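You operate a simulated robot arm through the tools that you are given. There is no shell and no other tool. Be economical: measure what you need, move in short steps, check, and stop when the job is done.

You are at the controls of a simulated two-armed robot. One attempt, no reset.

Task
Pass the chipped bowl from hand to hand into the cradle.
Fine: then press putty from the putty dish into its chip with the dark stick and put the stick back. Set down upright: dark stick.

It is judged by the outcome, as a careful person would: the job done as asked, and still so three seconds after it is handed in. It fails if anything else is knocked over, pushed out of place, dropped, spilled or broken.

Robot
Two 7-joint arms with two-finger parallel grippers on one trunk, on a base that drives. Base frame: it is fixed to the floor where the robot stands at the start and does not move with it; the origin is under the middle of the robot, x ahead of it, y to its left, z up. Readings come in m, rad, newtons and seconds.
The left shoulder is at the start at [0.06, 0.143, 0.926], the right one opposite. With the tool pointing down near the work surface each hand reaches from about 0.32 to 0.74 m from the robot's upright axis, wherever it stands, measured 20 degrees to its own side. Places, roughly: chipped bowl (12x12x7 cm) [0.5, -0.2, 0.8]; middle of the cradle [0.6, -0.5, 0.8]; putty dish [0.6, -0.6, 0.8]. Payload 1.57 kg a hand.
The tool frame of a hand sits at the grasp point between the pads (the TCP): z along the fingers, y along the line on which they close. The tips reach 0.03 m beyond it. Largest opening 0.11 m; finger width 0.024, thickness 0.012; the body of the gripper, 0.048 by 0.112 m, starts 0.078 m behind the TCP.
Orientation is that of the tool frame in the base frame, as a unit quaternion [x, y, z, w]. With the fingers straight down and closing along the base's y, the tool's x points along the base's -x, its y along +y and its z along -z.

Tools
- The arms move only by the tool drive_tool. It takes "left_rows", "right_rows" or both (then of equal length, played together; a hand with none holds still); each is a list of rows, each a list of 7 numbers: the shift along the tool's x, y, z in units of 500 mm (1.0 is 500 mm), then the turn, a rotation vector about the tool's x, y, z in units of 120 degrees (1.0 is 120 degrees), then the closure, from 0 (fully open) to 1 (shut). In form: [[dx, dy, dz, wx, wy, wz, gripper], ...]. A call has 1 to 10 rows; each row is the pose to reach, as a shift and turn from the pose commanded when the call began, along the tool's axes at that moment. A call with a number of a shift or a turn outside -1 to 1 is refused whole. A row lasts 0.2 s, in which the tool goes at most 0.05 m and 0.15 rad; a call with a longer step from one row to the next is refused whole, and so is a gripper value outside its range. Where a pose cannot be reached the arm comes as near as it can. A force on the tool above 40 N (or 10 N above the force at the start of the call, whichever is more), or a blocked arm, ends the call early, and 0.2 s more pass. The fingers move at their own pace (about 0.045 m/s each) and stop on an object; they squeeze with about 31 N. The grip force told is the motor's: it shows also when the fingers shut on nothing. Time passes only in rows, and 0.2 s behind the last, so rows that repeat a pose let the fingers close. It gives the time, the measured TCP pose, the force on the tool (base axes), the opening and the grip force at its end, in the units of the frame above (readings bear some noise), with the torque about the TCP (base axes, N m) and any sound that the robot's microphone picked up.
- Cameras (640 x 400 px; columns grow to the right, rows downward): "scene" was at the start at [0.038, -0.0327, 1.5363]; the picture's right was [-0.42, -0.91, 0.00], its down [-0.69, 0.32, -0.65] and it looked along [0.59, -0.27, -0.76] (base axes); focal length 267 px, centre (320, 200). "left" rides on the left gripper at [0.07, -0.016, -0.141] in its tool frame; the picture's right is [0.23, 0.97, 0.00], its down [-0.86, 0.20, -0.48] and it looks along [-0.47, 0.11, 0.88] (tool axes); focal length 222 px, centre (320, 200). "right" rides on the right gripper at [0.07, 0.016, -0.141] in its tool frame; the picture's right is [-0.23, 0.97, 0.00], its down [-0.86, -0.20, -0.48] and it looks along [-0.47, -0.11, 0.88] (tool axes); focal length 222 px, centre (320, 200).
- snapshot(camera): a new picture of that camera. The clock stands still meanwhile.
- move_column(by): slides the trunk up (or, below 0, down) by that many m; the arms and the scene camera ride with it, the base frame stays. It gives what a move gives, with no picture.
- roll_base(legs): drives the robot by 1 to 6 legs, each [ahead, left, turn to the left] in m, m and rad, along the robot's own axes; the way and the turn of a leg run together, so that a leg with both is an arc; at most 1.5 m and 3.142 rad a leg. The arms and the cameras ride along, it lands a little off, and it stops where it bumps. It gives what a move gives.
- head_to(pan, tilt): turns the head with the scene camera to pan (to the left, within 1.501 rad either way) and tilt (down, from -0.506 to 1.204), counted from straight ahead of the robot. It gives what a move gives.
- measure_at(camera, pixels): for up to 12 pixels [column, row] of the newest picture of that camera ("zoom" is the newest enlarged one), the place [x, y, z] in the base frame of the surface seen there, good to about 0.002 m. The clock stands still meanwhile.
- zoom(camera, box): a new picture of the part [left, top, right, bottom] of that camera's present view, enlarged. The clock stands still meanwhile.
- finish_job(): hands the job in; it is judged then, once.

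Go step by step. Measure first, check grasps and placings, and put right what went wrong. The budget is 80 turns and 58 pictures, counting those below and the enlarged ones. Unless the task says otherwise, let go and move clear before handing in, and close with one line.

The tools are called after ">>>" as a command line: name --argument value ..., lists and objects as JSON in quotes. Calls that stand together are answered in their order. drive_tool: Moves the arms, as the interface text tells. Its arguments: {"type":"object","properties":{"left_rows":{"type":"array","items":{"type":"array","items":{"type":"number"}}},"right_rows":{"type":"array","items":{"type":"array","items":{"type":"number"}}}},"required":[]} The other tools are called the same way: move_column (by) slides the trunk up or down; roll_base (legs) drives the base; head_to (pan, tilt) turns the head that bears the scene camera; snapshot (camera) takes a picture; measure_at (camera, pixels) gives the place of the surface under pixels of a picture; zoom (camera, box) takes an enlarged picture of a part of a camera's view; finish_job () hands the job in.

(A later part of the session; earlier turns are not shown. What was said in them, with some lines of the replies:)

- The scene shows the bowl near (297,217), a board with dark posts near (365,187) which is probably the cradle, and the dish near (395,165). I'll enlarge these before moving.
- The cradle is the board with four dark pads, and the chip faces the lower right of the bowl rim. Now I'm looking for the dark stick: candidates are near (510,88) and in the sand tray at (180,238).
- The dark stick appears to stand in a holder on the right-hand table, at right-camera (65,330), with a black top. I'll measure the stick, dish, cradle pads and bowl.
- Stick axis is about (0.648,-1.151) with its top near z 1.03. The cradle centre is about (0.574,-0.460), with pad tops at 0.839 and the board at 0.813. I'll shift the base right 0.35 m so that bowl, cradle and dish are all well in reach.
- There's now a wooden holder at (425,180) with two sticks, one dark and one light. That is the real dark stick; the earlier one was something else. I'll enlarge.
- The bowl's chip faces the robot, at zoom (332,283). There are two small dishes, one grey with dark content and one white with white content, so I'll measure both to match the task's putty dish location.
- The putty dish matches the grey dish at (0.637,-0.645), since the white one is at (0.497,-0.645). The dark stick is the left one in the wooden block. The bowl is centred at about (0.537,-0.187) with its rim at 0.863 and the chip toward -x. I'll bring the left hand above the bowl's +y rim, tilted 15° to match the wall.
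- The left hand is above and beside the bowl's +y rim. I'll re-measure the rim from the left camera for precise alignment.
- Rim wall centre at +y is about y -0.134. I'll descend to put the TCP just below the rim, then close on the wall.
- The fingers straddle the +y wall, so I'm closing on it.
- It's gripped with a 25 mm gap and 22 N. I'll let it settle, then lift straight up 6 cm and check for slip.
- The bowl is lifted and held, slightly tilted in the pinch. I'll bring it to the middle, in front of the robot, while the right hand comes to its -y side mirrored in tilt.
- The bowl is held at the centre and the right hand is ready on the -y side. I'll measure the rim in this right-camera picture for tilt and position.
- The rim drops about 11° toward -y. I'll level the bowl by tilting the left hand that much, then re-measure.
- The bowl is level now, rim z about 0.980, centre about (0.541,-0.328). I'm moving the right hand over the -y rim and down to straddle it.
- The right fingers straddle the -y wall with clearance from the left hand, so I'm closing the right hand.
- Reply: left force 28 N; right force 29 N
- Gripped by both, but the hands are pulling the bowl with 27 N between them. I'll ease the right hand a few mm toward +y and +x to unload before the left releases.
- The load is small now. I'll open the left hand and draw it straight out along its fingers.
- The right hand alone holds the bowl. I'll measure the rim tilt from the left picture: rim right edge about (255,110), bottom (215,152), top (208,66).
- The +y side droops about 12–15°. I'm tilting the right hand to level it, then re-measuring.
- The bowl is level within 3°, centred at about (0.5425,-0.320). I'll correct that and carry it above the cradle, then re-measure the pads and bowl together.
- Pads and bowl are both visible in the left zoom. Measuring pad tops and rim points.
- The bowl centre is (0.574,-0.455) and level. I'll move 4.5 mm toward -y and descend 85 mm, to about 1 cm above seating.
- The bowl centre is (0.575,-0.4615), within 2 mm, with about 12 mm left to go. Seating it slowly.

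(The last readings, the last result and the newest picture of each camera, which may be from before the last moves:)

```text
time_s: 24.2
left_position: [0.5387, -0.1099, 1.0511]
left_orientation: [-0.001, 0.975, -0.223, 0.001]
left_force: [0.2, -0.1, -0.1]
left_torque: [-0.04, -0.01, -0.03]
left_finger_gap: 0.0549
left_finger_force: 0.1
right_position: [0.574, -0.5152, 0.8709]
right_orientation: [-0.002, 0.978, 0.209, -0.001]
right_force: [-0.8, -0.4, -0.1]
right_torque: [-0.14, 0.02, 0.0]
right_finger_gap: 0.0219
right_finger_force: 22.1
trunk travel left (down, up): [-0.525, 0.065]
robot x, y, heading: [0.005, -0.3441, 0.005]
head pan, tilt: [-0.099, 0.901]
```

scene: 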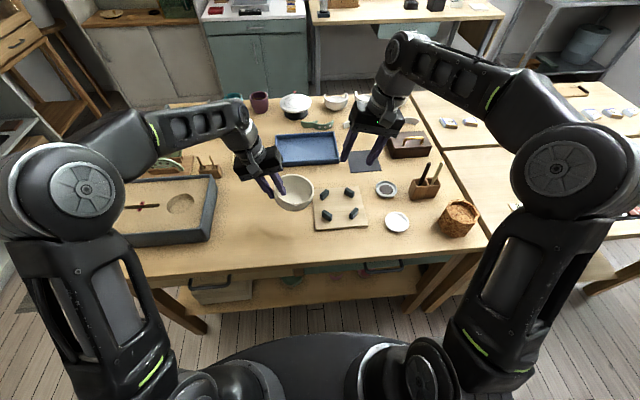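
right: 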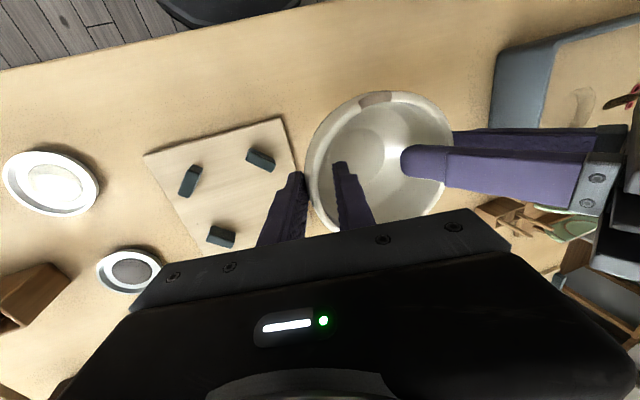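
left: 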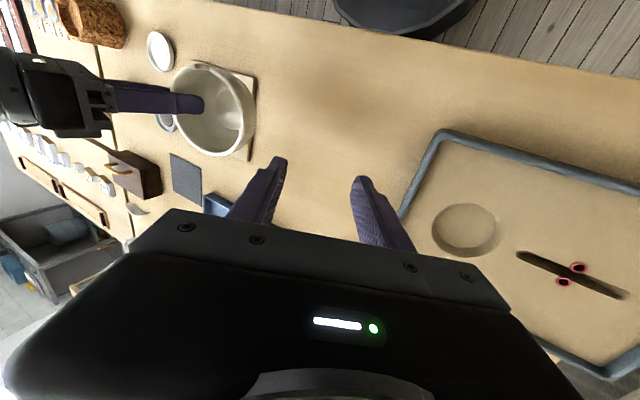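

No contact yet. Lowering in millimetre steps.

>>> drive_tool --right_rows '[[0, -0.0008, 0.0018, 0, 0, 0, 1], [0, -0.0016, 0.0037, 0, 0, 0, 1], [0, -0.0024, 0.0055, 0, 0, 0, 1], [0, -0.0024, 0.0055, 0, 0, 0, 1]]'

>>> zoom --camera "left" --box '[100, 40, 240, 150]'

>>> measure_at --camera "zoom" --pixels '[[500, 220], [505, 260], [488, 190], [470, 330]]'

```text
time_s: 25.2
left_position: [0.5398, -0.1102, 1.0508]
left_orientation: [-0.001, 0.975, -0.224, 0.001]
left_force: [0.0, -0.2, -0.1]
left_torque: [0.03, 0.01, -0.01]
left_finger_gap: 0.0551
left_finger_force: 0.0
right_position: [0.574, -0.5175, 0.8693]
right_orientation: [-0.002, 0.978, 0.21, 0.0]
right_force: [4.3, -1.6, 2.6]
right_torque: [0.23, 0.08, -0.2]
right_finger_gap: 0.0214
right_finger_force: 21.9
trunk travel left (down, up): [-0.525, 0.065]
robot x, y, heading: [0.0006, -0.3413, 0.002]
head pan, tilt: [-0.099, 0.901]
```

```text
3.64 times, centred on (170, 95) of left
```

zoom: 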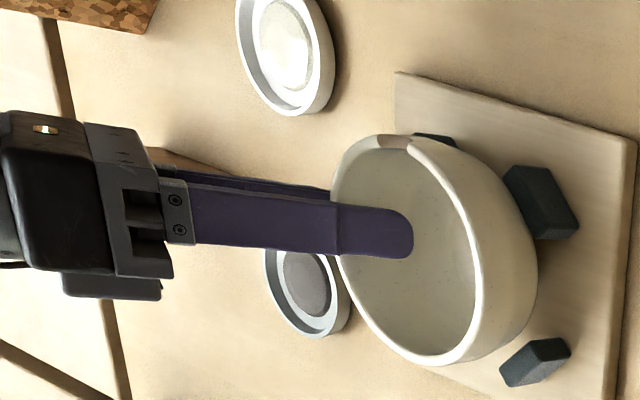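

```text
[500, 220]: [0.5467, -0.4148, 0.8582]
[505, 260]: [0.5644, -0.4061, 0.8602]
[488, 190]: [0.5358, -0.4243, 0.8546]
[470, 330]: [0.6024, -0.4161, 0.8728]
```

There is contact (about 3–4 N) and the rim is at 0.873, so the bowl is seated. I'll open slightly and withdraw along the fingers.

>>> drive_tool --right_rows '[[0, 0, 0, 0, 0, 0, 0.75], [0, 0, 0, 0, 0, 0, 0.62], [0, 0, 0, 0, 0, 0, 0.6], [0, 0, -0.03, 0, 0, 0, 0.6], [0, 0, -0.08, 0, 0, 0, 0.6], [0, 0, -0.16, 0, 0, 0, 0.6], [0, 0, -0.25, 0, 0, 0, 0.6], [0, 0, -0.28, 0.03, 0, 0, 0.6]]'

>>> zoom --camera "scene" --box '[290, 150, 400, 240]'

>>> zoom --camera "left" --box '[100, 40, 240, 150]'

```text
time_s: 27.1
left_position: [0.5385, -0.1105, 1.0518]
left_orientation: [-0.003, 0.975, -0.223, 0.001]
left_force: [0.2, 0.0, -0.1]
left_torque: [-0.03, -0.02, 0.01]
left_finger_gap: 0.0549
left_finger_force: 0.1
right_position: [0.5743, -0.5744, 0.9991]
right_orientation: [-0.001, 0.984, 0.179, -0.002]
right_force: [0.3, -0.4, 0.2]
right_torque: [0.01, -0.02, 0.02]
right_finger_gap: 0.044
right_finger_force: 0.1
trunk travel left (down, up): [-0.525, 0.065]
robot x, y, heading: [-0.0019, -0.3417, 0.003]
head pan, tilt: [-0.099, 0.901]
```

```text
4.44 times, centred on (345, 195) of scene
```

zoom: 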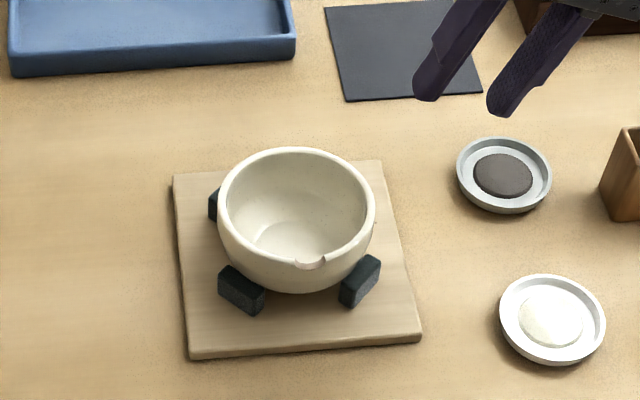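

```text
3.64 times, centred on (170, 95) of left
```

zoom: 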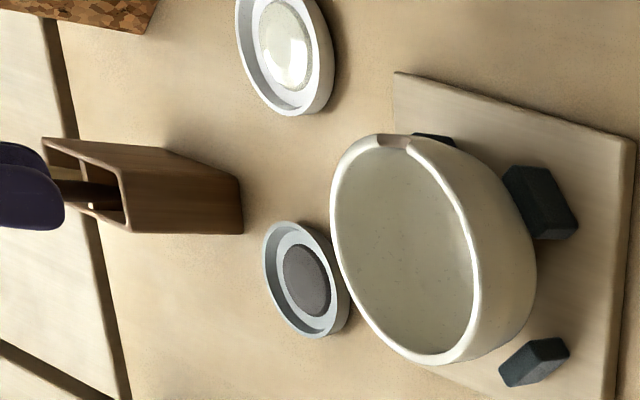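

The bowl sits in the cradle between the pads. I'll check rim levelness and the chip location.

>>> measure_at --camera "zoom" --pixels '[[465, 230], [475, 290], [445, 355], [390, 325], [338, 240], [342, 165], [380, 141], [400, 141], [430, 160], [390, 146], [408, 146], [412, 152]]'

>>> measure_at --camera "scene" --pixels '[[360, 215], [364, 215], [368, 215], [364, 214], [364, 216]]'

```text
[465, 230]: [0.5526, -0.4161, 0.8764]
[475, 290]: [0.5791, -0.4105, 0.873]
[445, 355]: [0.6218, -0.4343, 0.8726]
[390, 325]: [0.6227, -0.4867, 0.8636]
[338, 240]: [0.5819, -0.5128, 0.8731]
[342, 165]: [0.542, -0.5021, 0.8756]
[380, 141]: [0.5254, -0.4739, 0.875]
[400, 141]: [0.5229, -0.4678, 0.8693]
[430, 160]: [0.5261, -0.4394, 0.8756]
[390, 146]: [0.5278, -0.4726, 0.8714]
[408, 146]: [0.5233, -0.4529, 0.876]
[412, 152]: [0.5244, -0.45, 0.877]
```

```text
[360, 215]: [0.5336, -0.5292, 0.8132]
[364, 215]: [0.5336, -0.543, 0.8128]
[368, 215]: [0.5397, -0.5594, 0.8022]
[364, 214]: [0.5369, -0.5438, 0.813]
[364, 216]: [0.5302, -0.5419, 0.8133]
```

The bowl is level (rim about 0.875) and the chip is near (0.523,-0.463, floor about 0.869). Next is the dark stick; I need its geometry.

>>> zoom --camera "scene" --box '[395, 150, 455, 205]'

>>> measure_at --camera "zoom" --pixels '[[345, 165], [330, 205], [313, 245], [430, 160], [255, 285], [210, 300], [345, 280], [450, 290], [480, 290], [470, 320], [280, 310], [410, 310]]'

```text
7.27 times, centred on (425, 178) of scene
```

zoom: 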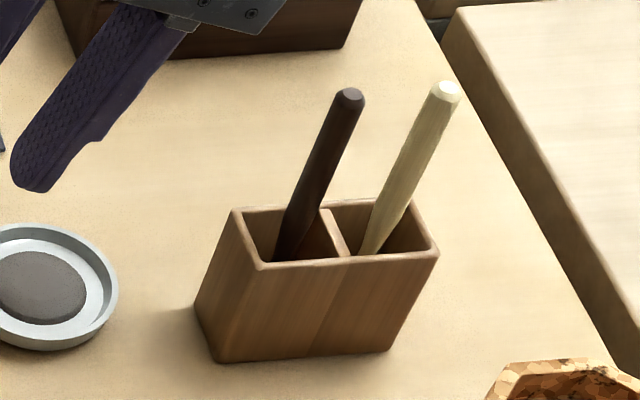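

```text
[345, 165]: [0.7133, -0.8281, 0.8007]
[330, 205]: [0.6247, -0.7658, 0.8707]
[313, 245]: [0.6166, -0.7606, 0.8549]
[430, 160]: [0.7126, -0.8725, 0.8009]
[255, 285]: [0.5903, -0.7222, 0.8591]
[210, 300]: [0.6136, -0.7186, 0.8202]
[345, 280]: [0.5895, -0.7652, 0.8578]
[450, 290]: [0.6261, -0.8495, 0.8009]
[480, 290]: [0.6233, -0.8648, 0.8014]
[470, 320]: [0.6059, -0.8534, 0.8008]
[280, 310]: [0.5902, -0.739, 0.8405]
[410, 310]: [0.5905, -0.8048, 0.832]
```

Now measuring directly on the dark stick's pixels, (349,95) at the top down to (285,245).

>>> measure_at --camera "zoom" --pixels '[[350, 93], [349, 103], [343, 115], [335, 135], [325, 160], [313, 185], [300, 210], [287, 240], [446, 92], [435, 120], [400, 195], [375, 240]]'

```text
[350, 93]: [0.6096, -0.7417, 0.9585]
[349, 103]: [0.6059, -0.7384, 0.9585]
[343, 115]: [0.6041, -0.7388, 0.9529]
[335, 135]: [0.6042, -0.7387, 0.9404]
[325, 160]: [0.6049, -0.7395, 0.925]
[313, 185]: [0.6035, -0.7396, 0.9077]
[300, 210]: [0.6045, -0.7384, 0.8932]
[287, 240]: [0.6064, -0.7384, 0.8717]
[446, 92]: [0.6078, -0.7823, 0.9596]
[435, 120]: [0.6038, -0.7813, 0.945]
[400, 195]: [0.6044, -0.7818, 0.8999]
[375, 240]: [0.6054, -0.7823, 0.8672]
```

The dark stick stands vertical at about (0.609,-0.740), top at 0.959, about 11 mm thick. The light one is 4 cm beyond it, so I'll approach with a narrow opening. I'm moving the right hand upright above it.

>>> drive_tool --right_rows '[[-0.012, -0.048, -0.04, 0.029, 0, 0, 0.68], [-0.023, -0.097, -0.075, 0.057, 0, 0, 0.68], [-0.035, -0.145, -0.11, 0.086, 0, 0, 0.68], [-0.047, -0.193, -0.14, 0.115, 0, 0, 0.68], [-0.058, -0.241, -0.173, 0.143, 0, 0, 0.68], [-0.07, -0.29, -0.173, 0.172, 0, 0, 0.68], [-0.07, -0.29, -0.173, 0.172, 0, 0, 0.68]]'

>>> snapshot --camera "right"

>>> zoom --camera "scene" --box '[385, 120, 465, 205]'

```text
time_s: 28.6
left_position: [0.5382, -0.1105, 1.0507]
left_orientation: [-0.002, 0.975, -0.224, 0.0]
left_force: [0.1, -0.4, -0.4]
left_torque: [0.0, -0.02, 0.01]
left_finger_gap: 0.0549
left_finger_force: 0.0
right_position: [0.6016, -0.7069, 1.0263]
right_orientation: [-0.003, 1.0, -0.001, 0.002]
right_force: [0.0, -0.1, -0.1]
right_torque: [0.01, 0.02, -0.01]
right_finger_gap: 0.0351
right_finger_force: 0.0
right hand out of reach, approached as far as the arm can: row 3, 4, 5, 6, 7
trunk travel left (down, up): [-0.525, 0.065]
robot x, y, heading: [-0.0006, -0.3438, 0.005]
head pan, tilt: [-0.099, 0.901]
```

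```text
21 pictures are left
```

right: 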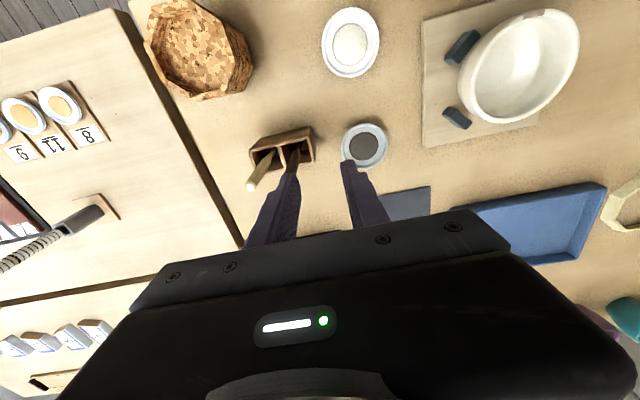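

```text
4.71 times, centred on (425, 162) of scene
```

zoom: 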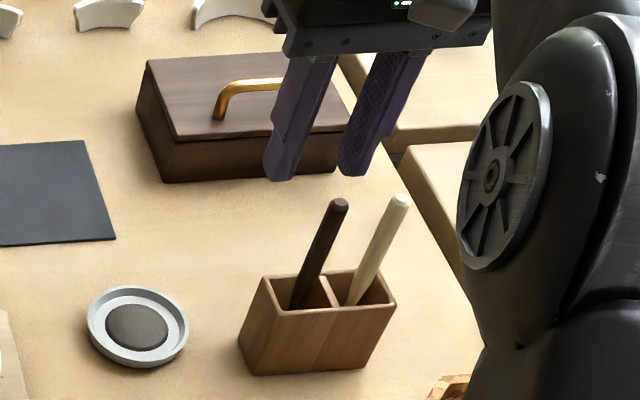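

The hand fell 33 mm short at the end of its reach. I'll roll the base another 0.15 m to the right (all tips are above z 0.99) and re-check.

>>> roll_base --legs '[[0, -0.15, 0]]'

>>> drive_tool --right_rows '[[0, 0, 0, 0, 0, 0, 0.68]]' --left_rows '[[0, 0.04, -0.02, 0, 0, 0, 0.5]]'

```text
time_s: 30.0
left_position: [0.5398, -0.2625, 1.0531]
left_orientation: [-0.002, 0.975, -0.223, 0.001]
left_force: [0.4, -0.4, 0.2]
left_torque: [0.04, -0.02, 0.04]
left_finger_gap: 0.055
left_finger_force: 0.0
right_position: [0.6008, -0.8568, 1.0259]
right_orientation: [-0.002, 1.0, 0.0, -0.001]
right_force: [-0.8, -0.3, -0.6]
right_torque: [0.03, 0.03, 0.03]
right_finger_gap: 0.0353
right_finger_force: 0.1
trunk travel left (down, up): [-0.525, 0.065]
robot x, y, heading: [0.0026, -0.4957, 0.001]
head pan, tilt: [-0.099, 0.901]
```

```text
time_s: 30.4
left_position: [0.5398, -0.2385, 1.051]
left_orientation: [-0.002, 0.974, -0.225, 0.001]
left_force: [-0.2, 0.4, 0.5]
left_torque: [0.01, -0.02, 0.01]
left_finger_gap: 0.0548
left_finger_force: 0.0
right_position: [0.6018, -0.8557, 1.0261]
right_orientation: [-0.002, 1.0, 0.0, 0.0]
right_force: [0.3, 1.3, 0.0]
right_torque: [0.0, -0.01, -0.02]
right_finger_gap: 0.035
right_finger_force: 0.1
trunk travel left (down, up): [-0.525, 0.065]
robot x, y, heading: [0.003, -0.4893, 0.006]
head pan, tilt: [-0.099, 0.901]
```

>>> drive_tool --right_rows '[[-0.004, 0.06, 0, 0, 0, 0, 0.68], [-0.008, 0.12, 0, 0, 0, 0, 0.68], [-0.012, 0.18, 0.004, 0, 0, 0, 0.68], [-0.016, 0.232, 0.012, 0, 0, 0, 0.68], [-0.016, 0.232, 0.012, 0, 0, 0, 0.68]]' --left_rows '[[0, 0.045, -0.022, 0, 0, 0, 0.5], [0, 0.09, -0.044, 0, 0, 0, 0.5], [0, 0.135, -0.066, 0, 0, 0, 0.5], [0, 0.18, -0.088, 0, 0, 0, 0.5], [0, 0.18, -0.088, 0, 0, 0, 0.5]]'

>>> snapshot --camera "right"

```text
time_s: 31.6
left_position: [0.5197, -0.1836, 1.0502]
left_orientation: [-0.004, 0.975, -0.221, 0.005]
left_force: [0.3, 0.4, 0.3]
left_torque: [0.06, -0.01, -0.05]
left_finger_gap: 0.0551
left_finger_force: 0.0
left hand out of reach, approached as far as the arm can: row 2, 3, 4, 5
right_position: [0.6114, -0.7404, 1.0217]
right_orientation: [-0.002, 1.0, 0.0, 0.0]
right_force: [0.0, -0.7, -0.5]
right_torque: [0.06, 0.02, -0.01]
right_finger_gap: 0.035
right_finger_force: 0.0
trunk travel left (down, up): [-0.525, 0.065]
robot x, y, heading: [0.0023, -0.4925, 0.007]
head pan, tilt: [-0.099, 0.901]
```

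```text
19 pictures are left
```

right: 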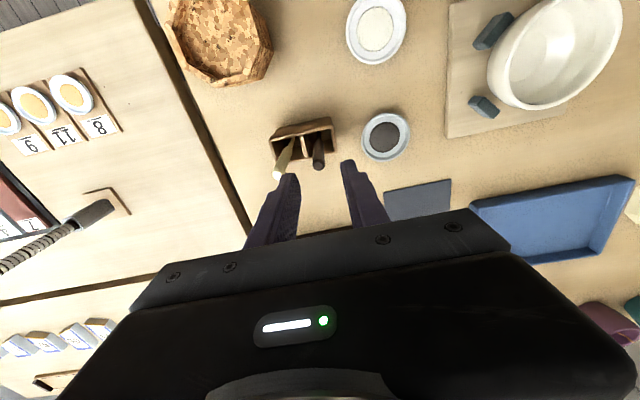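

>>> measure_at --camera "right" --pixels '[[319, 167], [317, 160], [318, 150], [321, 163], [279, 175], [286, 158], [300, 122], [276, 130], [332, 122], [330, 152], [384, 134], [384, 140]]'

```text
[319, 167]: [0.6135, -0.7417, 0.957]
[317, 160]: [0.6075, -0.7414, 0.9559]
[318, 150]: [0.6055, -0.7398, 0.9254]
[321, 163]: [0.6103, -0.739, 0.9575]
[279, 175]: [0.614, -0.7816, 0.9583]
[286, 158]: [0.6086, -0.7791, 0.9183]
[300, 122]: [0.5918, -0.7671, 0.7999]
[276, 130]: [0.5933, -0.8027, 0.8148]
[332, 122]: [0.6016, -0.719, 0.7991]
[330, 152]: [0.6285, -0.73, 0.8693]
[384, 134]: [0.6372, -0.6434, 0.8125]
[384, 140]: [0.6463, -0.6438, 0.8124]
```

The stick top is at (0.611,-0.7405), right under the TCP. Descending around it.

>>> drive_tool --right_rows '[[0, 0, 0.05, 0, 0, 0, 0.68], [0, 0, 0.1, 0, 0, 0, 0.68], [0, 0, 0.15, 0, 0, 0, 0.68], [0, 0, 0.188, 0, 0, 0, 0.68], [0, 0, 0.188, 0, 0, 0, 0.68]]'

>>> zoom --camera "right" --box '[220, 80, 420, 230]'

```text
time_s: 32.8
left_position: [0.5194, -0.1816, 1.0482]
left_orientation: [-0.005, 0.975, -0.222, 0.006]
left_force: [-0.4, 0.4, 0.2]
left_torque: [0.02, -0.03, 0.0]
left_finger_gap: 0.055
left_finger_force: 0.1
right_position: [0.6079, -0.7371, 0.9268]
right_orientation: [-0.002, 1.0, 0.0, 0.0]
right_force: [0.2, -1.1, -0.5]
right_torque: [-0.02, -0.03, 0.0]
right_finger_gap: 0.035
right_finger_force: 0.1
trunk travel left (down, up): [-0.525, 0.065]
robot x, y, heading: [-0.0001, -0.4922, 0.008]
head pan, tilt: [-0.099, 0.901]
```

```text
2.67 times, centred on (320, 155) of right
```

zoom: 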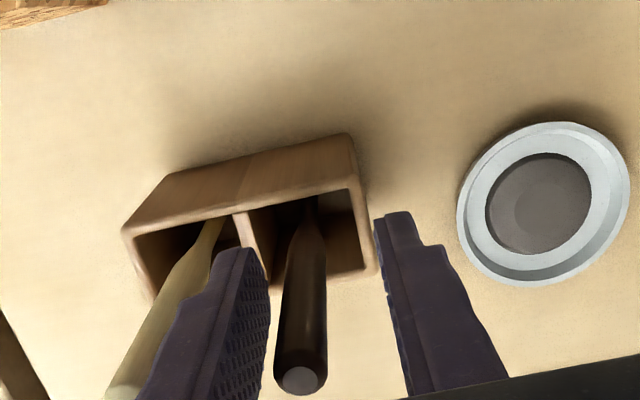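

The stick lies between the fingers, with the light stick clear outside. Centring by 3 mm and closing.

>>> drive_tool --right_rows '[[-0.003, -0.005, 0, 0, 0, 0, 0.72], [-0.003, -0.005, 0, 0, 0, 0, 0.85], [-0.003, -0.005, 0, 0, 0, 0, 1], [-0.003, -0.005, 0, 0, 0, 0, 1], [-0.003, -0.005, 0, 0, 0, 0, 1], [-0.003, -0.005, 0, 0, 0, 0, 1]]'

```text
time_s: 34.2
left_position: [0.52, -0.182, 1.0488]
left_orientation: [-0.005, 0.975, -0.221, 0.006]
left_force: [0.7, 0.6, 0.9]
left_torque: [-0.02, 0.02, 0.03]
left_finger_gap: 0.055
left_finger_force: 0.2
right_position: [0.6105, -0.7405, 0.9277]
right_orientation: [-0.002, 1.0, 0.0, 0.0]
right_force: [0.9, 0.0, 0.0]
right_torque: [0.04, -0.01, -0.03]
right_finger_gap: 0.0098
right_finger_force: 28.4
trunk travel left (down, up): [-0.525, 0.065]
robot x, y, heading: [-0.0, -0.4931, 0.003]
head pan, tilt: [-0.099, 0.901]
```

Gripped (10 mm gap, 28 N) at TCP (0.6105,-0.7405,0.9277), which I'll reuse for putting it back. Lifting straight up 13 cm.

>>> drive_tool --right_rows '[[0, 0, -0.04, 0, 0, 0, 1], [0, 0, -0.09, 0, 0, 0, 1], [0, 0, -0.15, 0, 0, 0, 1], [0, 0, -0.21, 0, 0, 0, 1], [0, 0, -0.26, 0, 0, 0, 1], [0, 0, -0.26, 0, 0, 0, 1]]'

>>> zoom --camera "scene" --box '[290, 90, 450, 220]'

```text
time_s: 35.6
left_position: [0.5196, -0.1818, 1.0496]
left_orientation: [-0.004, 0.975, -0.222, 0.005]
left_force: [0.1, 0.5, 0.1]
left_torque: [-0.01, 0.01, 0.02]
left_finger_gap: 0.055
left_finger_force: 0.2
right_position: [0.6116, -0.7399, 1.0424]
right_orientation: [-0.002, 1.0, -0.001, 0.003]
right_force: [0.3, 0.2, -0.4]
right_torque: [-0.03, -0.03, 0.0]
right_finger_gap: 0.0092
right_finger_force: 28.4
right hand out of reach, approached as far as the arm can: row 5, 6
trunk travel left (down, up): [-0.525, 0.065]
robot x, y, heading: [-0.0009, -0.489, -0.005]
head pan, tilt: [-0.099, 0.901]
```

```text
3.08 times, centred on (370, 155) of scene
```

zoom: 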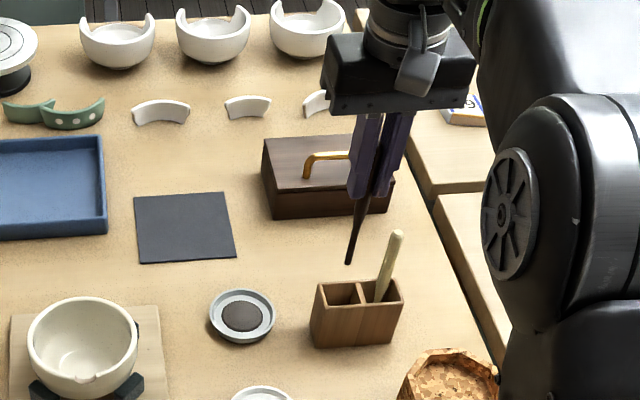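

The stick is out with its pointed tip at zoom (348,262). I'll measure the tip and re-measure the putty.

>>> measure_at --camera "zoom" --pixels '[[348, 262], [349, 256], [351, 246], [355, 230], [360, 210], [240, 317], [240, 325], [255, 318], [225, 318], [72, 377], [82, 378], [92, 375]]'

```text
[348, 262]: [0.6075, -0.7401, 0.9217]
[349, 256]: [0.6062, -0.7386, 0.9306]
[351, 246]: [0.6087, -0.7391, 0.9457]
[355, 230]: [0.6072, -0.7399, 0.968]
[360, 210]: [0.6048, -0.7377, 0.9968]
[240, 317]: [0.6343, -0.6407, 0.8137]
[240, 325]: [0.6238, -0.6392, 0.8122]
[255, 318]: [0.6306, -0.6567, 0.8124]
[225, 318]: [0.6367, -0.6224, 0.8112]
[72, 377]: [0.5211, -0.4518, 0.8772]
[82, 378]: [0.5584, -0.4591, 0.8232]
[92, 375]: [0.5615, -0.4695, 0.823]
```

The tip is 0.1225 m below the TCP, and the putty surface centre is (0.636,-0.643,0.814). Moving over the dish.

>>> drive_tool --right_rows '[[-0.012, 0.05, 0.02, 0, 0, 0, 1], [-0.025, 0.1, 0.05, 0, 0, 0, 1], [-0.038, 0.15, 0.08, 0, 0, 0, 1], [-0.05, 0.194, 0.1, 0, 0, 0, 1], [-0.05, 0.194, 0.1, 0, 0, 0, 1]]'

>>> zoom --camera "scene" --box '[310, 120, 430, 220]'

```text
time_s: 36.8
left_position: [0.5198, -0.182, 1.0501]
left_orientation: [-0.005, 0.975, -0.221, 0.006]
left_force: [-0.6, -0.6, 0.0]
left_torque: [-0.02, 0.03, -0.01]
left_finger_gap: 0.055
left_finger_force: 0.1
right_position: [0.636, -0.6437, 0.9893]
right_orientation: [-0.001, 1.0, 0.0, 0.001]
right_force: [-0.5, -0.4, 0.6]
right_torque: [-0.01, -0.02, -0.01]
right_finger_gap: 0.0092
right_finger_force: 27.8
trunk travel left (down, up): [-0.525, 0.065]
robot x, y, heading: [0.0039, -0.4935, 0.001]
head pan, tilt: [-0.099, 0.901]
```

```text
4.00 times, centred on (370, 170) of scene
```

zoom: 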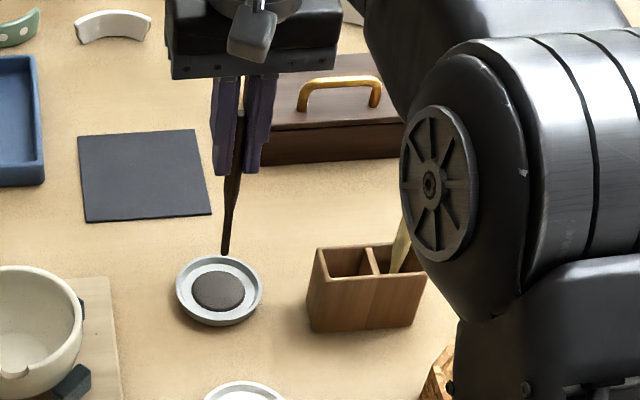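

The tip hangs over the dish. Lowering it into the putty gently.

>>> drive_tool --right_rows '[[0, 0, 0.04, 0, 0, 0, 1], [0, 0, 0.08, 0, 0, 0, 1], [0, 0, 0.1, 0, 0, 0, 1], [0, 0, 0.106, 0, 0, 0, 1], [0, 0, 0.112, 0, 0, 0, 1], [0, 0, 0.112, 0, 0, 0, 1]]'

>>> zoom --camera "scene" --box '[330, 150, 410, 210]'

```text
time_s: 38.2
left_position: [0.5174, -0.1808, 1.0495]
left_orientation: [-0.004, 0.975, -0.222, 0.006]
left_force: [-0.4, -0.4, 0.1]
left_torque: [-0.04, 0.01, -0.01]
left_finger_gap: 0.0548
left_finger_force: 0.1
right_position: [0.637, -0.6448, 0.9345]
right_orientation: [-0.001, 1.0, 0.001, 0.002]
right_force: [1.8, 0.8, 24.3]
right_torque: [0.09, -0.26, 0.03]
right_finger_gap: 0.0106
right_finger_force: 28.6
trunk travel left (down, up): [-0.525, 0.065]
robot x, y, heading: [0.0013, -0.4924, 0.007]
head pan, tilt: [-0.099, 0.901]
```

```text
6.67 times, centred on (370, 180) of scene
```

zoom: 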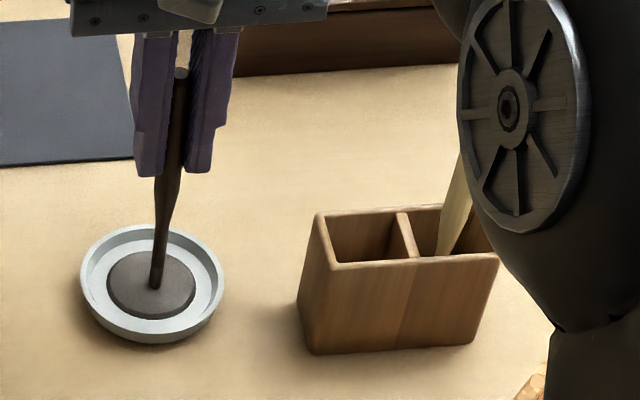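

The tip is pressed into the putty (24 N). Lifting 7 cm to see if it carries some.

>>> drive_tool --right_rows '[[0, 0, -0.01, 0, 0, 0, 1], [0, 0, -0.04, 0, 0, 0, 1], [0, 0, -0.09, 0, 0, 0, 1], [0, 0, -0.15, 0, 0, 0, 1], [0, 0, -0.15, 0, 0, 0, 1]]'

>>> zoom --camera "scene" --box '[310, 120, 430, 220]'

```text
time_s: 39.4
left_position: [0.5198, -0.1812, 1.0493]
left_orientation: [-0.005, 0.975, -0.222, 0.006]
left_force: [-0.2, -0.1, 0.0]
left_torque: [0.01, 0.03, -0.01]
left_finger_gap: 0.0547
left_finger_force: 0.1
right_position: [0.6366, -0.6466, 1.0079]
right_orientation: [-0.002, 1.0, 0.0, 0.0]
right_force: [-0.2, 0.0, -0.6]
right_torque: [0.04, 0.03, -0.01]
right_finger_gap: 0.0104
right_finger_force: 28.7
trunk travel left (down, up): [-0.525, 0.065]
robot x, y, heading: [0.0037, -0.4912, 0.004]
head pan, tilt: [-0.099, 0.901]
```

```text
4.00 times, centred on (370, 170) of scene
```

zoom: 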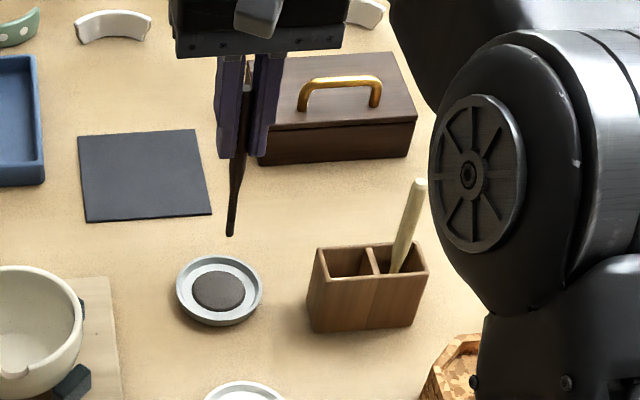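

The tip looks slightly blunter and darker at (231,232), so it likely carries putty. Measuring the tip and stick line for any lean, plus the chip.

>>> measure_at --camera "zoom" --pixels '[[230, 233], [231, 226], [234, 205], [238, 170], [241, 150], [12, 374], [15, 372], [20, 375], [10, 370], [25, 370], [3, 370], [30, 368]]'

>>> zoom --camera "scene" --box '[270, 170, 350, 230]'

```text
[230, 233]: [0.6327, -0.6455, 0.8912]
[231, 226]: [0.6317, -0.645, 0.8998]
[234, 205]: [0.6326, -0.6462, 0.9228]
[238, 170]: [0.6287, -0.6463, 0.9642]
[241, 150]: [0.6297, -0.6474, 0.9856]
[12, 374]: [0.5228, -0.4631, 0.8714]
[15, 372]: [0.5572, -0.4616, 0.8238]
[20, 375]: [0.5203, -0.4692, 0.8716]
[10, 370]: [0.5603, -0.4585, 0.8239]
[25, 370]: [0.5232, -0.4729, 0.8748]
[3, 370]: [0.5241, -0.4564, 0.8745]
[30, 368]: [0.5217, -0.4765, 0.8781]
```

```text
6.67 times, centred on (310, 200) of scene
```

zoom: 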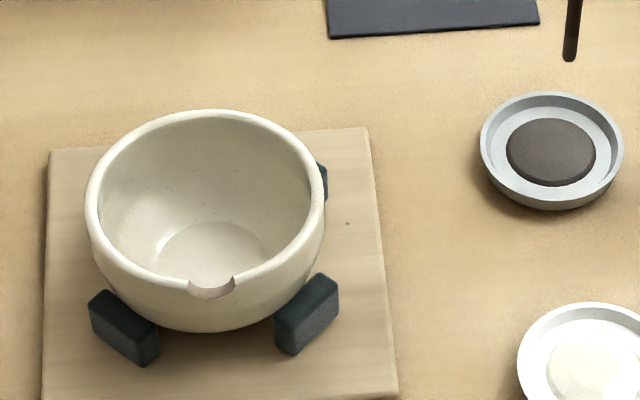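

>>> measure_at --camera "zoom" --pixels '[[212, 291], [212, 287], [205, 292], [222, 289], [195, 290], [230, 284], [212, 295], [182, 282], [240, 276], [571, 58]]'

```text
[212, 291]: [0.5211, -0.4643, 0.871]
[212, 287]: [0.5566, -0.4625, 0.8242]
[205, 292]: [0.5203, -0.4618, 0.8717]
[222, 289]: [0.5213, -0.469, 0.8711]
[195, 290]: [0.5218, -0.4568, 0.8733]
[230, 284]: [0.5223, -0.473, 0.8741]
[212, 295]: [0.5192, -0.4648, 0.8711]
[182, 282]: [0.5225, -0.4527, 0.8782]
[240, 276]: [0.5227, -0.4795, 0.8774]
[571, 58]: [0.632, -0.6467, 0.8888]
```

The chip floor centre is (0.521,-0.4645,0.871). The stick tip is now about 0.118 below the TCP. Carrying it above the chip.

>>> drive_tool --right_rows '[[0.02, 0.03, -0.054, 0, 0, 0, 1], [0.06, 0.1, -0.054, 0, 0, 0, 1], [0.1, 0.165, -0.054, 0, 0, 0, 1], [0.145, 0.23, -0.054, 0, 0, 0, 1], [0.19, 0.3, -0.054, 0, 0, 0, 1], [0.23, 0.364, -0.054, 0, 0, 0, 1], [0.23, 0.364, -0.054, 0, 0, 0, 1]]'

>>> zoom --camera "scene" --box '[260, 130, 360, 220]'

```text
time_s: 41.0
left_position: [0.52, -0.1828, 1.0493]
left_orientation: [-0.004, 0.975, -0.221, 0.005]
left_force: [-0.4, 0.1, 0.1]
left_torque: [0.03, 0.02, 0.01]
left_finger_gap: 0.0548
left_finger_force: 0.1
right_position: [0.5213, -0.466, 1.0348]
right_orientation: [-0.002, 1.0, 0.0, 0.001]
right_force: [-0.7, -0.6, -0.1]
right_torque: [-0.01, 0.0, -0.01]
right_finger_gap: 0.011
right_finger_force: 28.8
right hand out of reach, approached as far as the arm can: row 1
trunk travel left (down, up): [-0.525, 0.065]
robot x, y, heading: [0.0045, -0.4923, 0.003]
head pan, tilt: [-0.099, 0.901]
```

```text
4.44 times, centred on (310, 175) of scene
```

zoom: 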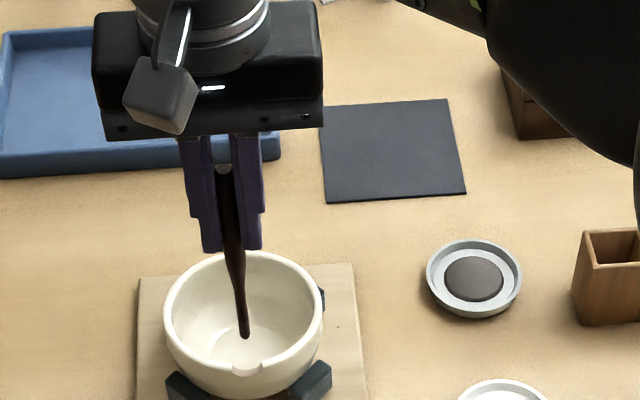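

>>> measure_at --camera "zoom" --pixels '[[245, 335], [243, 325], [241, 310], [238, 285], [233, 255], [247, 373], [240, 374], [254, 373], [246, 370], [247, 376]]'

```text
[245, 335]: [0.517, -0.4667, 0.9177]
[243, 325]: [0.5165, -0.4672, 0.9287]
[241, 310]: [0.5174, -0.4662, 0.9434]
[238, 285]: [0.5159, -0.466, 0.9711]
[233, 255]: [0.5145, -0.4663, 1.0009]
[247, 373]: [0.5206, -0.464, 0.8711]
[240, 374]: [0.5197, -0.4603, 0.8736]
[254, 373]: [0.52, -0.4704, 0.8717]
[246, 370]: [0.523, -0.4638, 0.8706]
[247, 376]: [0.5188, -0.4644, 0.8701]
```

The tip is nearly over the notch: 1.5 mm +y and 1 mm +x to correct. Lowering to just above contact.

>>> drive_tool --right_rows '[[-0.002, 0.003, 0.03, 0, 0, 0, 1], [-0.002, 0.003, 0.06, 0, 0, 0, 1], [-0.002, 0.003, 0.078, 0, 0, 0, 1], [-0.002, 0.003, 0.082, 0, 0, 0, 1], [-0.002, 0.003, 0.084, 0, 0, 0, 1]]'

>>> zoom --camera "scene" --box '[290, 180, 340, 220]'

```text
time_s: 42.2
left_position: [0.5189, -0.1805, 1.0493]
left_orientation: [-0.004, 0.975, -0.221, 0.007]
left_force: [-0.4, 0.5, 1.1]
left_torque: [-0.04, 0.03, -0.01]
left_finger_gap: 0.055
left_finger_force: 0.1
right_position: [0.5199, -0.4635, 0.9952]
right_orientation: [-0.002, 1.0, 0.0, 0.001]
right_force: [-5.3, -1.0, 13.5]
right_torque: [-0.12, 0.55, 0.0]
right_finger_gap: 0.0103
right_finger_force: 28.5
trunk travel left (down, up): [-0.525, 0.065]
robot x, y, heading: [0.003, -0.4893, 0.007]
head pan, tilt: [-0.099, 0.901]
```

```text
10.00 times, centred on (315, 200) of scene
```

zoom: 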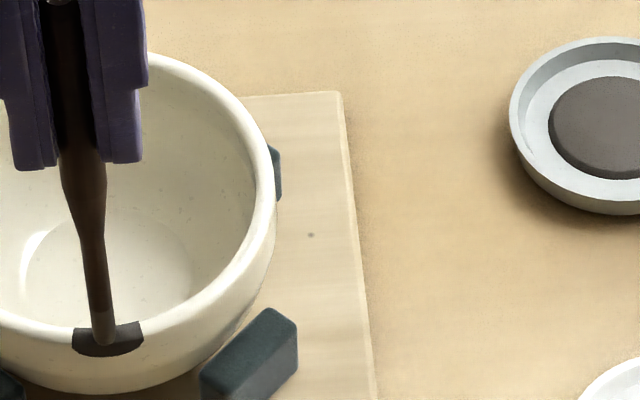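

The notch at (108,340) is now filled with dark putty, pressed at 13.5 N. Lifting straight off and checking.

>>> drive_tool --right_rows '[[0, 0, 0, 0, 0, 0, 1], [0, 0, -0.005, 0, 0, 0, 1], [0, 0, -0.02, 0, 0, 0, 1], [0, 0, -0.06, 0, 0, 0, 1], [0, 0, -0.095, 0, 0, 0, 1], [0, 0, -0.095, 0, 0, 0, 1]]'

>>> zoom --camera "scene" --box '[260, 130, 360, 220]'

```text
time_s: 43.6
left_position: [0.5204, -0.1816, 1.0496]
left_orientation: [-0.005, 0.975, -0.221, 0.006]
left_force: [0.1, 0.3, 0.3]
left_torque: [-0.01, 0.03, -0.01]
left_finger_gap: 0.055
left_finger_force: 0.1
right_position: [0.5226, -0.4627, 1.0396]
right_orientation: [-0.001, 1.0, 0.0, 0.0]
right_force: [-0.9, 0.3, 1.3]
right_torque: [0.01, 0.01, 0.01]
right_finger_gap: 0.0105
right_finger_force: 28.9
trunk travel left (down, up): [-0.525, 0.065]
robot x, y, heading: [0.0029, -0.492, 0.007]
head pan, tilt: [-0.099, 0.901]
```

```text
4.44 times, centred on (310, 175) of scene
```

zoom: 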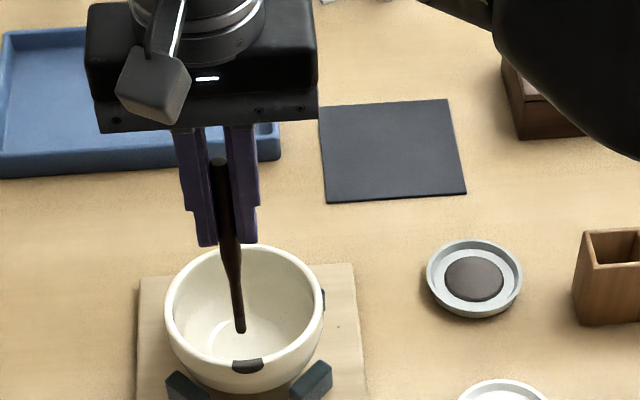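

The chip is filled flush with dark putty and the bowl is undisturbed. Measuring the stick line for lean and its tip height before returning it.

>>> measure_at --camera "zoom" --pixels '[[240, 332], [240, 327], [238, 310], [234, 285], [230, 255], [219, 162], [217, 159]]'

```text
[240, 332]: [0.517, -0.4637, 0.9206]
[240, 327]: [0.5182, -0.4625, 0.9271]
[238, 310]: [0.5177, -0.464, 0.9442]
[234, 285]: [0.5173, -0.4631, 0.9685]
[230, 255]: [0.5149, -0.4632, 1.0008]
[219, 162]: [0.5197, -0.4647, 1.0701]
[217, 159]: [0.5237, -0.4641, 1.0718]
```

The stick is straight in the grip, with its tip 0.12 below the TCP. Carrying it back above its slot.

>>> drive_tool --right_rows '[[-0.02, -0.065, 0.003, 0, 0, 0, 1], [-0.044, -0.139, 0.006, 0, 0, 0, 1], [-0.066, -0.208, 0.009, 0, 0, 0, 1], [-0.088, -0.278, 0.012, 0, 0, 0, 1], [-0.11, -0.347, 0.014, 0, 0, 0, 1], [-0.132, -0.417, 0.016, 0, 0, 0, 1], [-0.154, -0.486, 0.018, 0, 0, 0, 1], [-0.176, -0.556, 0.02, 0, 0, 0, 1], [-0.176, -0.556, 0.02, 0, 0, 0, 1]]'

>>> zoom --camera "scene" --box '[350, 110, 450, 200]'

>>> measure_at --camera "zoom" --pixels '[[320, 200], [330, 240], [300, 280]]'

```text
time_s: 45.6
left_position: [0.5181, -0.1817, 1.0487]
left_orientation: [-0.005, 0.975, -0.221, 0.005]
left_force: [0.6, -0.2, -0.3]
left_torque: [-0.05, 0.01, 0.0]
left_finger_gap: 0.0547
left_finger_force: 0.0
right_position: [0.611, -0.7403, 1.034]
right_orientation: [-0.002, 1.0, 0.0, 0.0]
right_force: [0.9, 0.0, -0.5]
right_torque: [-0.02, 0.01, 0.01]
right_finger_gap: 0.0108
right_finger_force: 28.4
trunk travel left (down, up): [-0.525, 0.065]
robot x, y, heading: [-0.0023, -0.4931, 0.008]
head pan, tilt: [-0.099, 0.901]
```

```text
4.44 times, centred on (400, 155) of scene
```

zoom: 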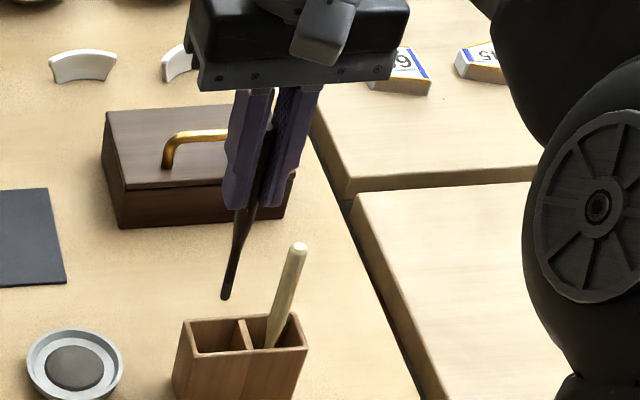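

```text
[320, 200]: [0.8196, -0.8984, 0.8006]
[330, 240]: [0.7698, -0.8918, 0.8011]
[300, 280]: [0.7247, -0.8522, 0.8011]
```

It's above its original slot. Lowering it, slowing near the floor.

>>> drive_tool --right_rows '[[0, 0, 0.05, 0, 0, 0, 1], [0, 0, 0.1, 0, 0, 0, 1], [0, 0, 0.15, 0, 0, 0, 1], [0, 0, 0.19, 0, 0, 0, 1], [0, 0, 0.202, 0, 0, 0, 1], [0, 0, 0.206, 0, 0, 0, 1], [0, 0, 0.206, 0, 0, 0, 1]]'

```text
time_s: 47.2
left_position: [0.5204, -0.1814, 1.0493]
left_orientation: [-0.004, 0.975, -0.221, 0.006]
left_force: [-0.7, -0.5, 0.3]
left_torque: [-0.02, 0.04, 0.0]
left_finger_gap: 0.055
left_finger_force: 0.0
right_position: [0.6125, -0.7411, 0.9276]
right_orientation: [-0.002, 1.0, 0.001, 0.0]
right_force: [0.1, -0.3, 2.4]
right_torque: [0.0, 0.03, 0.03]
right_finger_gap: 0.0103
right_finger_force: 28.7
trunk travel left (down, up): [-0.525, 0.065]
robot x, y, heading: [0.0027, -0.4918, 0.005]
head pan, tilt: [-0.099, 0.901]
```

Slight contact (2.4 N). One more half-millimetre nudge to confirm it's on the floor.

>>> drive_tool --right_rows '[[0, 0, 0.001, 0, 0, 0, 1], [0, 0, 0.001, 0, 0, 0, 1]]'

```text
time_s: 47.8
left_position: [0.5178, -0.1814, 1.0479]
left_orientation: [-0.005, 0.975, -0.221, 0.007]
left_force: [0.4, 0.0, -1.2]
left_torque: [-0.03, 0.0, 0.02]
left_finger_gap: 0.0549
left_finger_force: 0.1
right_position: [0.6112, -0.7403, 0.9287]
right_orientation: [-0.003, 1.0, 0.0, 0.001]
right_force: [0.9, 0.6, 2.4]
right_torque: [0.0, -0.15, -0.01]
right_finger_gap: 0.0109
right_finger_force: 28.2
trunk travel left (down, up): [-0.525, 0.065]
robot x, y, heading: [0.0016, -0.4902, 0.003]
head pan, tilt: [-0.099, 0.901]
```

The stick stands on the slot floor. Opening gently to a narrow gap, then checking before rising.

>>> drive_tool --right_rows '[[0, 0, 0, 0, 0, 0, 0.88], [0, 0, 0, 0, 0, 0, 0.82], [0, 0, 0, 0, 0, 0, 0.75], [0, 0, 0, 0, 0, 0, 0.68], [0, 0, 0, 0, 0, 0, 0.68]]'

>>> zoom --camera "right" --box '[220, 80, 420, 230]'

```text
time_s: 49.0
left_position: [0.5193, -0.1807, 1.0485]
left_orientation: [-0.005, 0.975, -0.222, 0.006]
left_force: [0.6, 0.8, 0.3]
left_torque: [-0.01, 0.0, 0.04]
left_finger_gap: 0.0549
left_finger_force: 0.1
right_position: [0.6116, -0.7413, 0.9281]
right_orientation: [-0.001, 1.0, 0.0, 0.0]
right_force: [-0.2, 0.0, 0.1]
right_torque: [0.02, 0.0, 0.01]
right_finger_gap: 0.0352
right_finger_force: 0.0
trunk travel left (down, up): [-0.525, 0.065]
robot x, y, heading: [0.0007, -0.4941, 0.005]
head pan, tilt: [-0.099, 0.901]
```

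```text
2.67 times, centred on (320, 155) of right
```

zoom: 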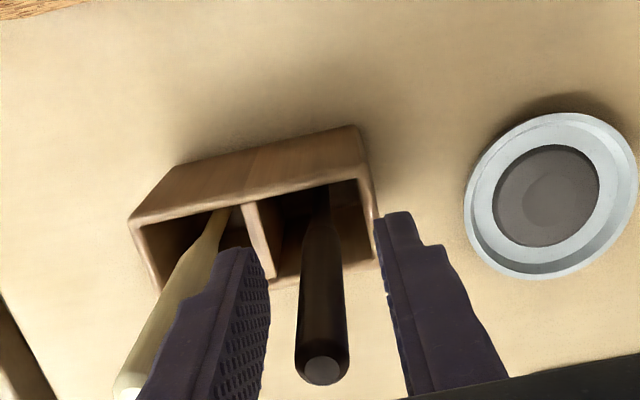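

The stick stands free between the fingers at (322,330). Rising straight up and clear.

>>> drive_tool --right_rows '[[0, 0, -0.03, 0, 0, 0, 0.68], [0, 0, -0.08, 0, 0, 0, 0.68], [0, 0, -0.13, 0, 0, 0, 0.68], [0, 0, -0.18, 0, 0, 0, 0.68], [0, 0, -0.2, 0, 0, 0, 0.68], [0.06, 0, -0.2, 0, 0, 0, 0.68], [0.14, 0, -0.2, 0, 0, 0, 0.68], [0.2, 0, -0.2, 0, 0, 0, 0.68]]'

>>> snapshot --camera "scene"

>>> zoom --camera "scene" --box '[270, 130, 430, 230]'

```text
time_s: 50.8
left_position: [0.5193, -0.1805, 1.0494]
left_orientation: [-0.005, 0.975, -0.222, 0.006]
left_force: [-0.9, 0.0, -0.9]
left_torque: [-0.01, -0.01, -0.01]
left_finger_gap: 0.055
left_finger_force: 0.0
right_position: [0.5079, -0.7394, 1.026]
right_orientation: [-0.001, 1.0, 0.0, 0.001]
right_force: [0.6, 0.8, 0.1]
right_torque: [-0.03, -0.05, 0.0]
right_finger_gap: 0.0351
right_finger_force: 0.1
trunk travel left (down, up): [-0.525, 0.065]
robot x, y, heading: [0.001, -0.4907, 0.014]
head pan, tilt: [-0.099, 0.901]
```

```text
7 pictures are left
```

scene: 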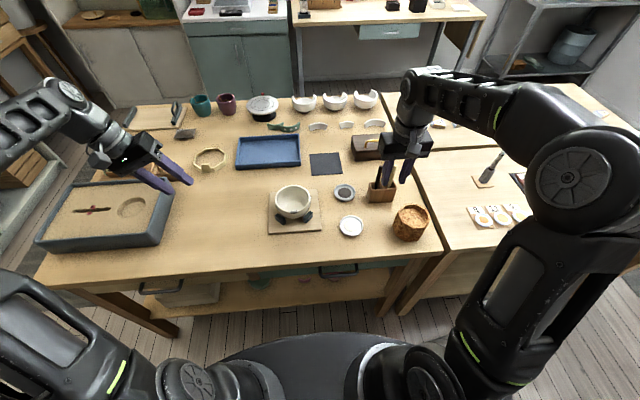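

```text
4.00 times, centred on (350, 180) of scene
```

zoom: 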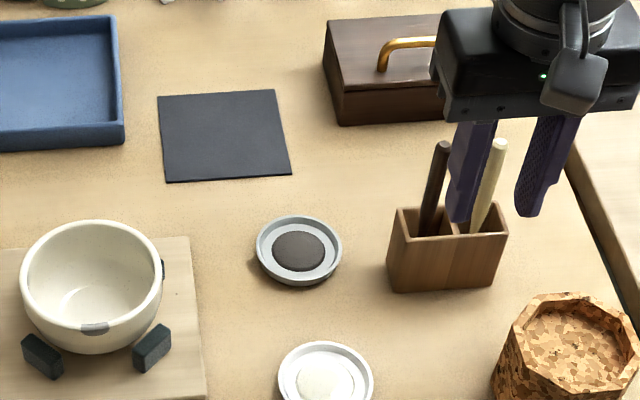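

Everything's in place: bowl in cradle, chip filled, both sticks standing. A last check that the dark stick is vertical and free of the hand.

>>> measure_at --camera "zoom" --pixels '[[443, 143], [441, 155], [436, 180], [430, 205], [426, 225], [96, 329]]'

```text
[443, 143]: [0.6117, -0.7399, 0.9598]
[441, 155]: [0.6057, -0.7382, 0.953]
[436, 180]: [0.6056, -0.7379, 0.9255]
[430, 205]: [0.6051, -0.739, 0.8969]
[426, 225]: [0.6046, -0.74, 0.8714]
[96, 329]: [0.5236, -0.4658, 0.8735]
```

The stick is vertical at its original spot, with its top at 0.960. The chip is filled and both hands are clear, so I'm handing in.

>>> finish_job

```text
The job is handed in.
```

The bowl was passed from the left hand to the right and sits level in the cradle, its chip is filled with putty from the grey dish, and the dark stick stands upright back in its slot.
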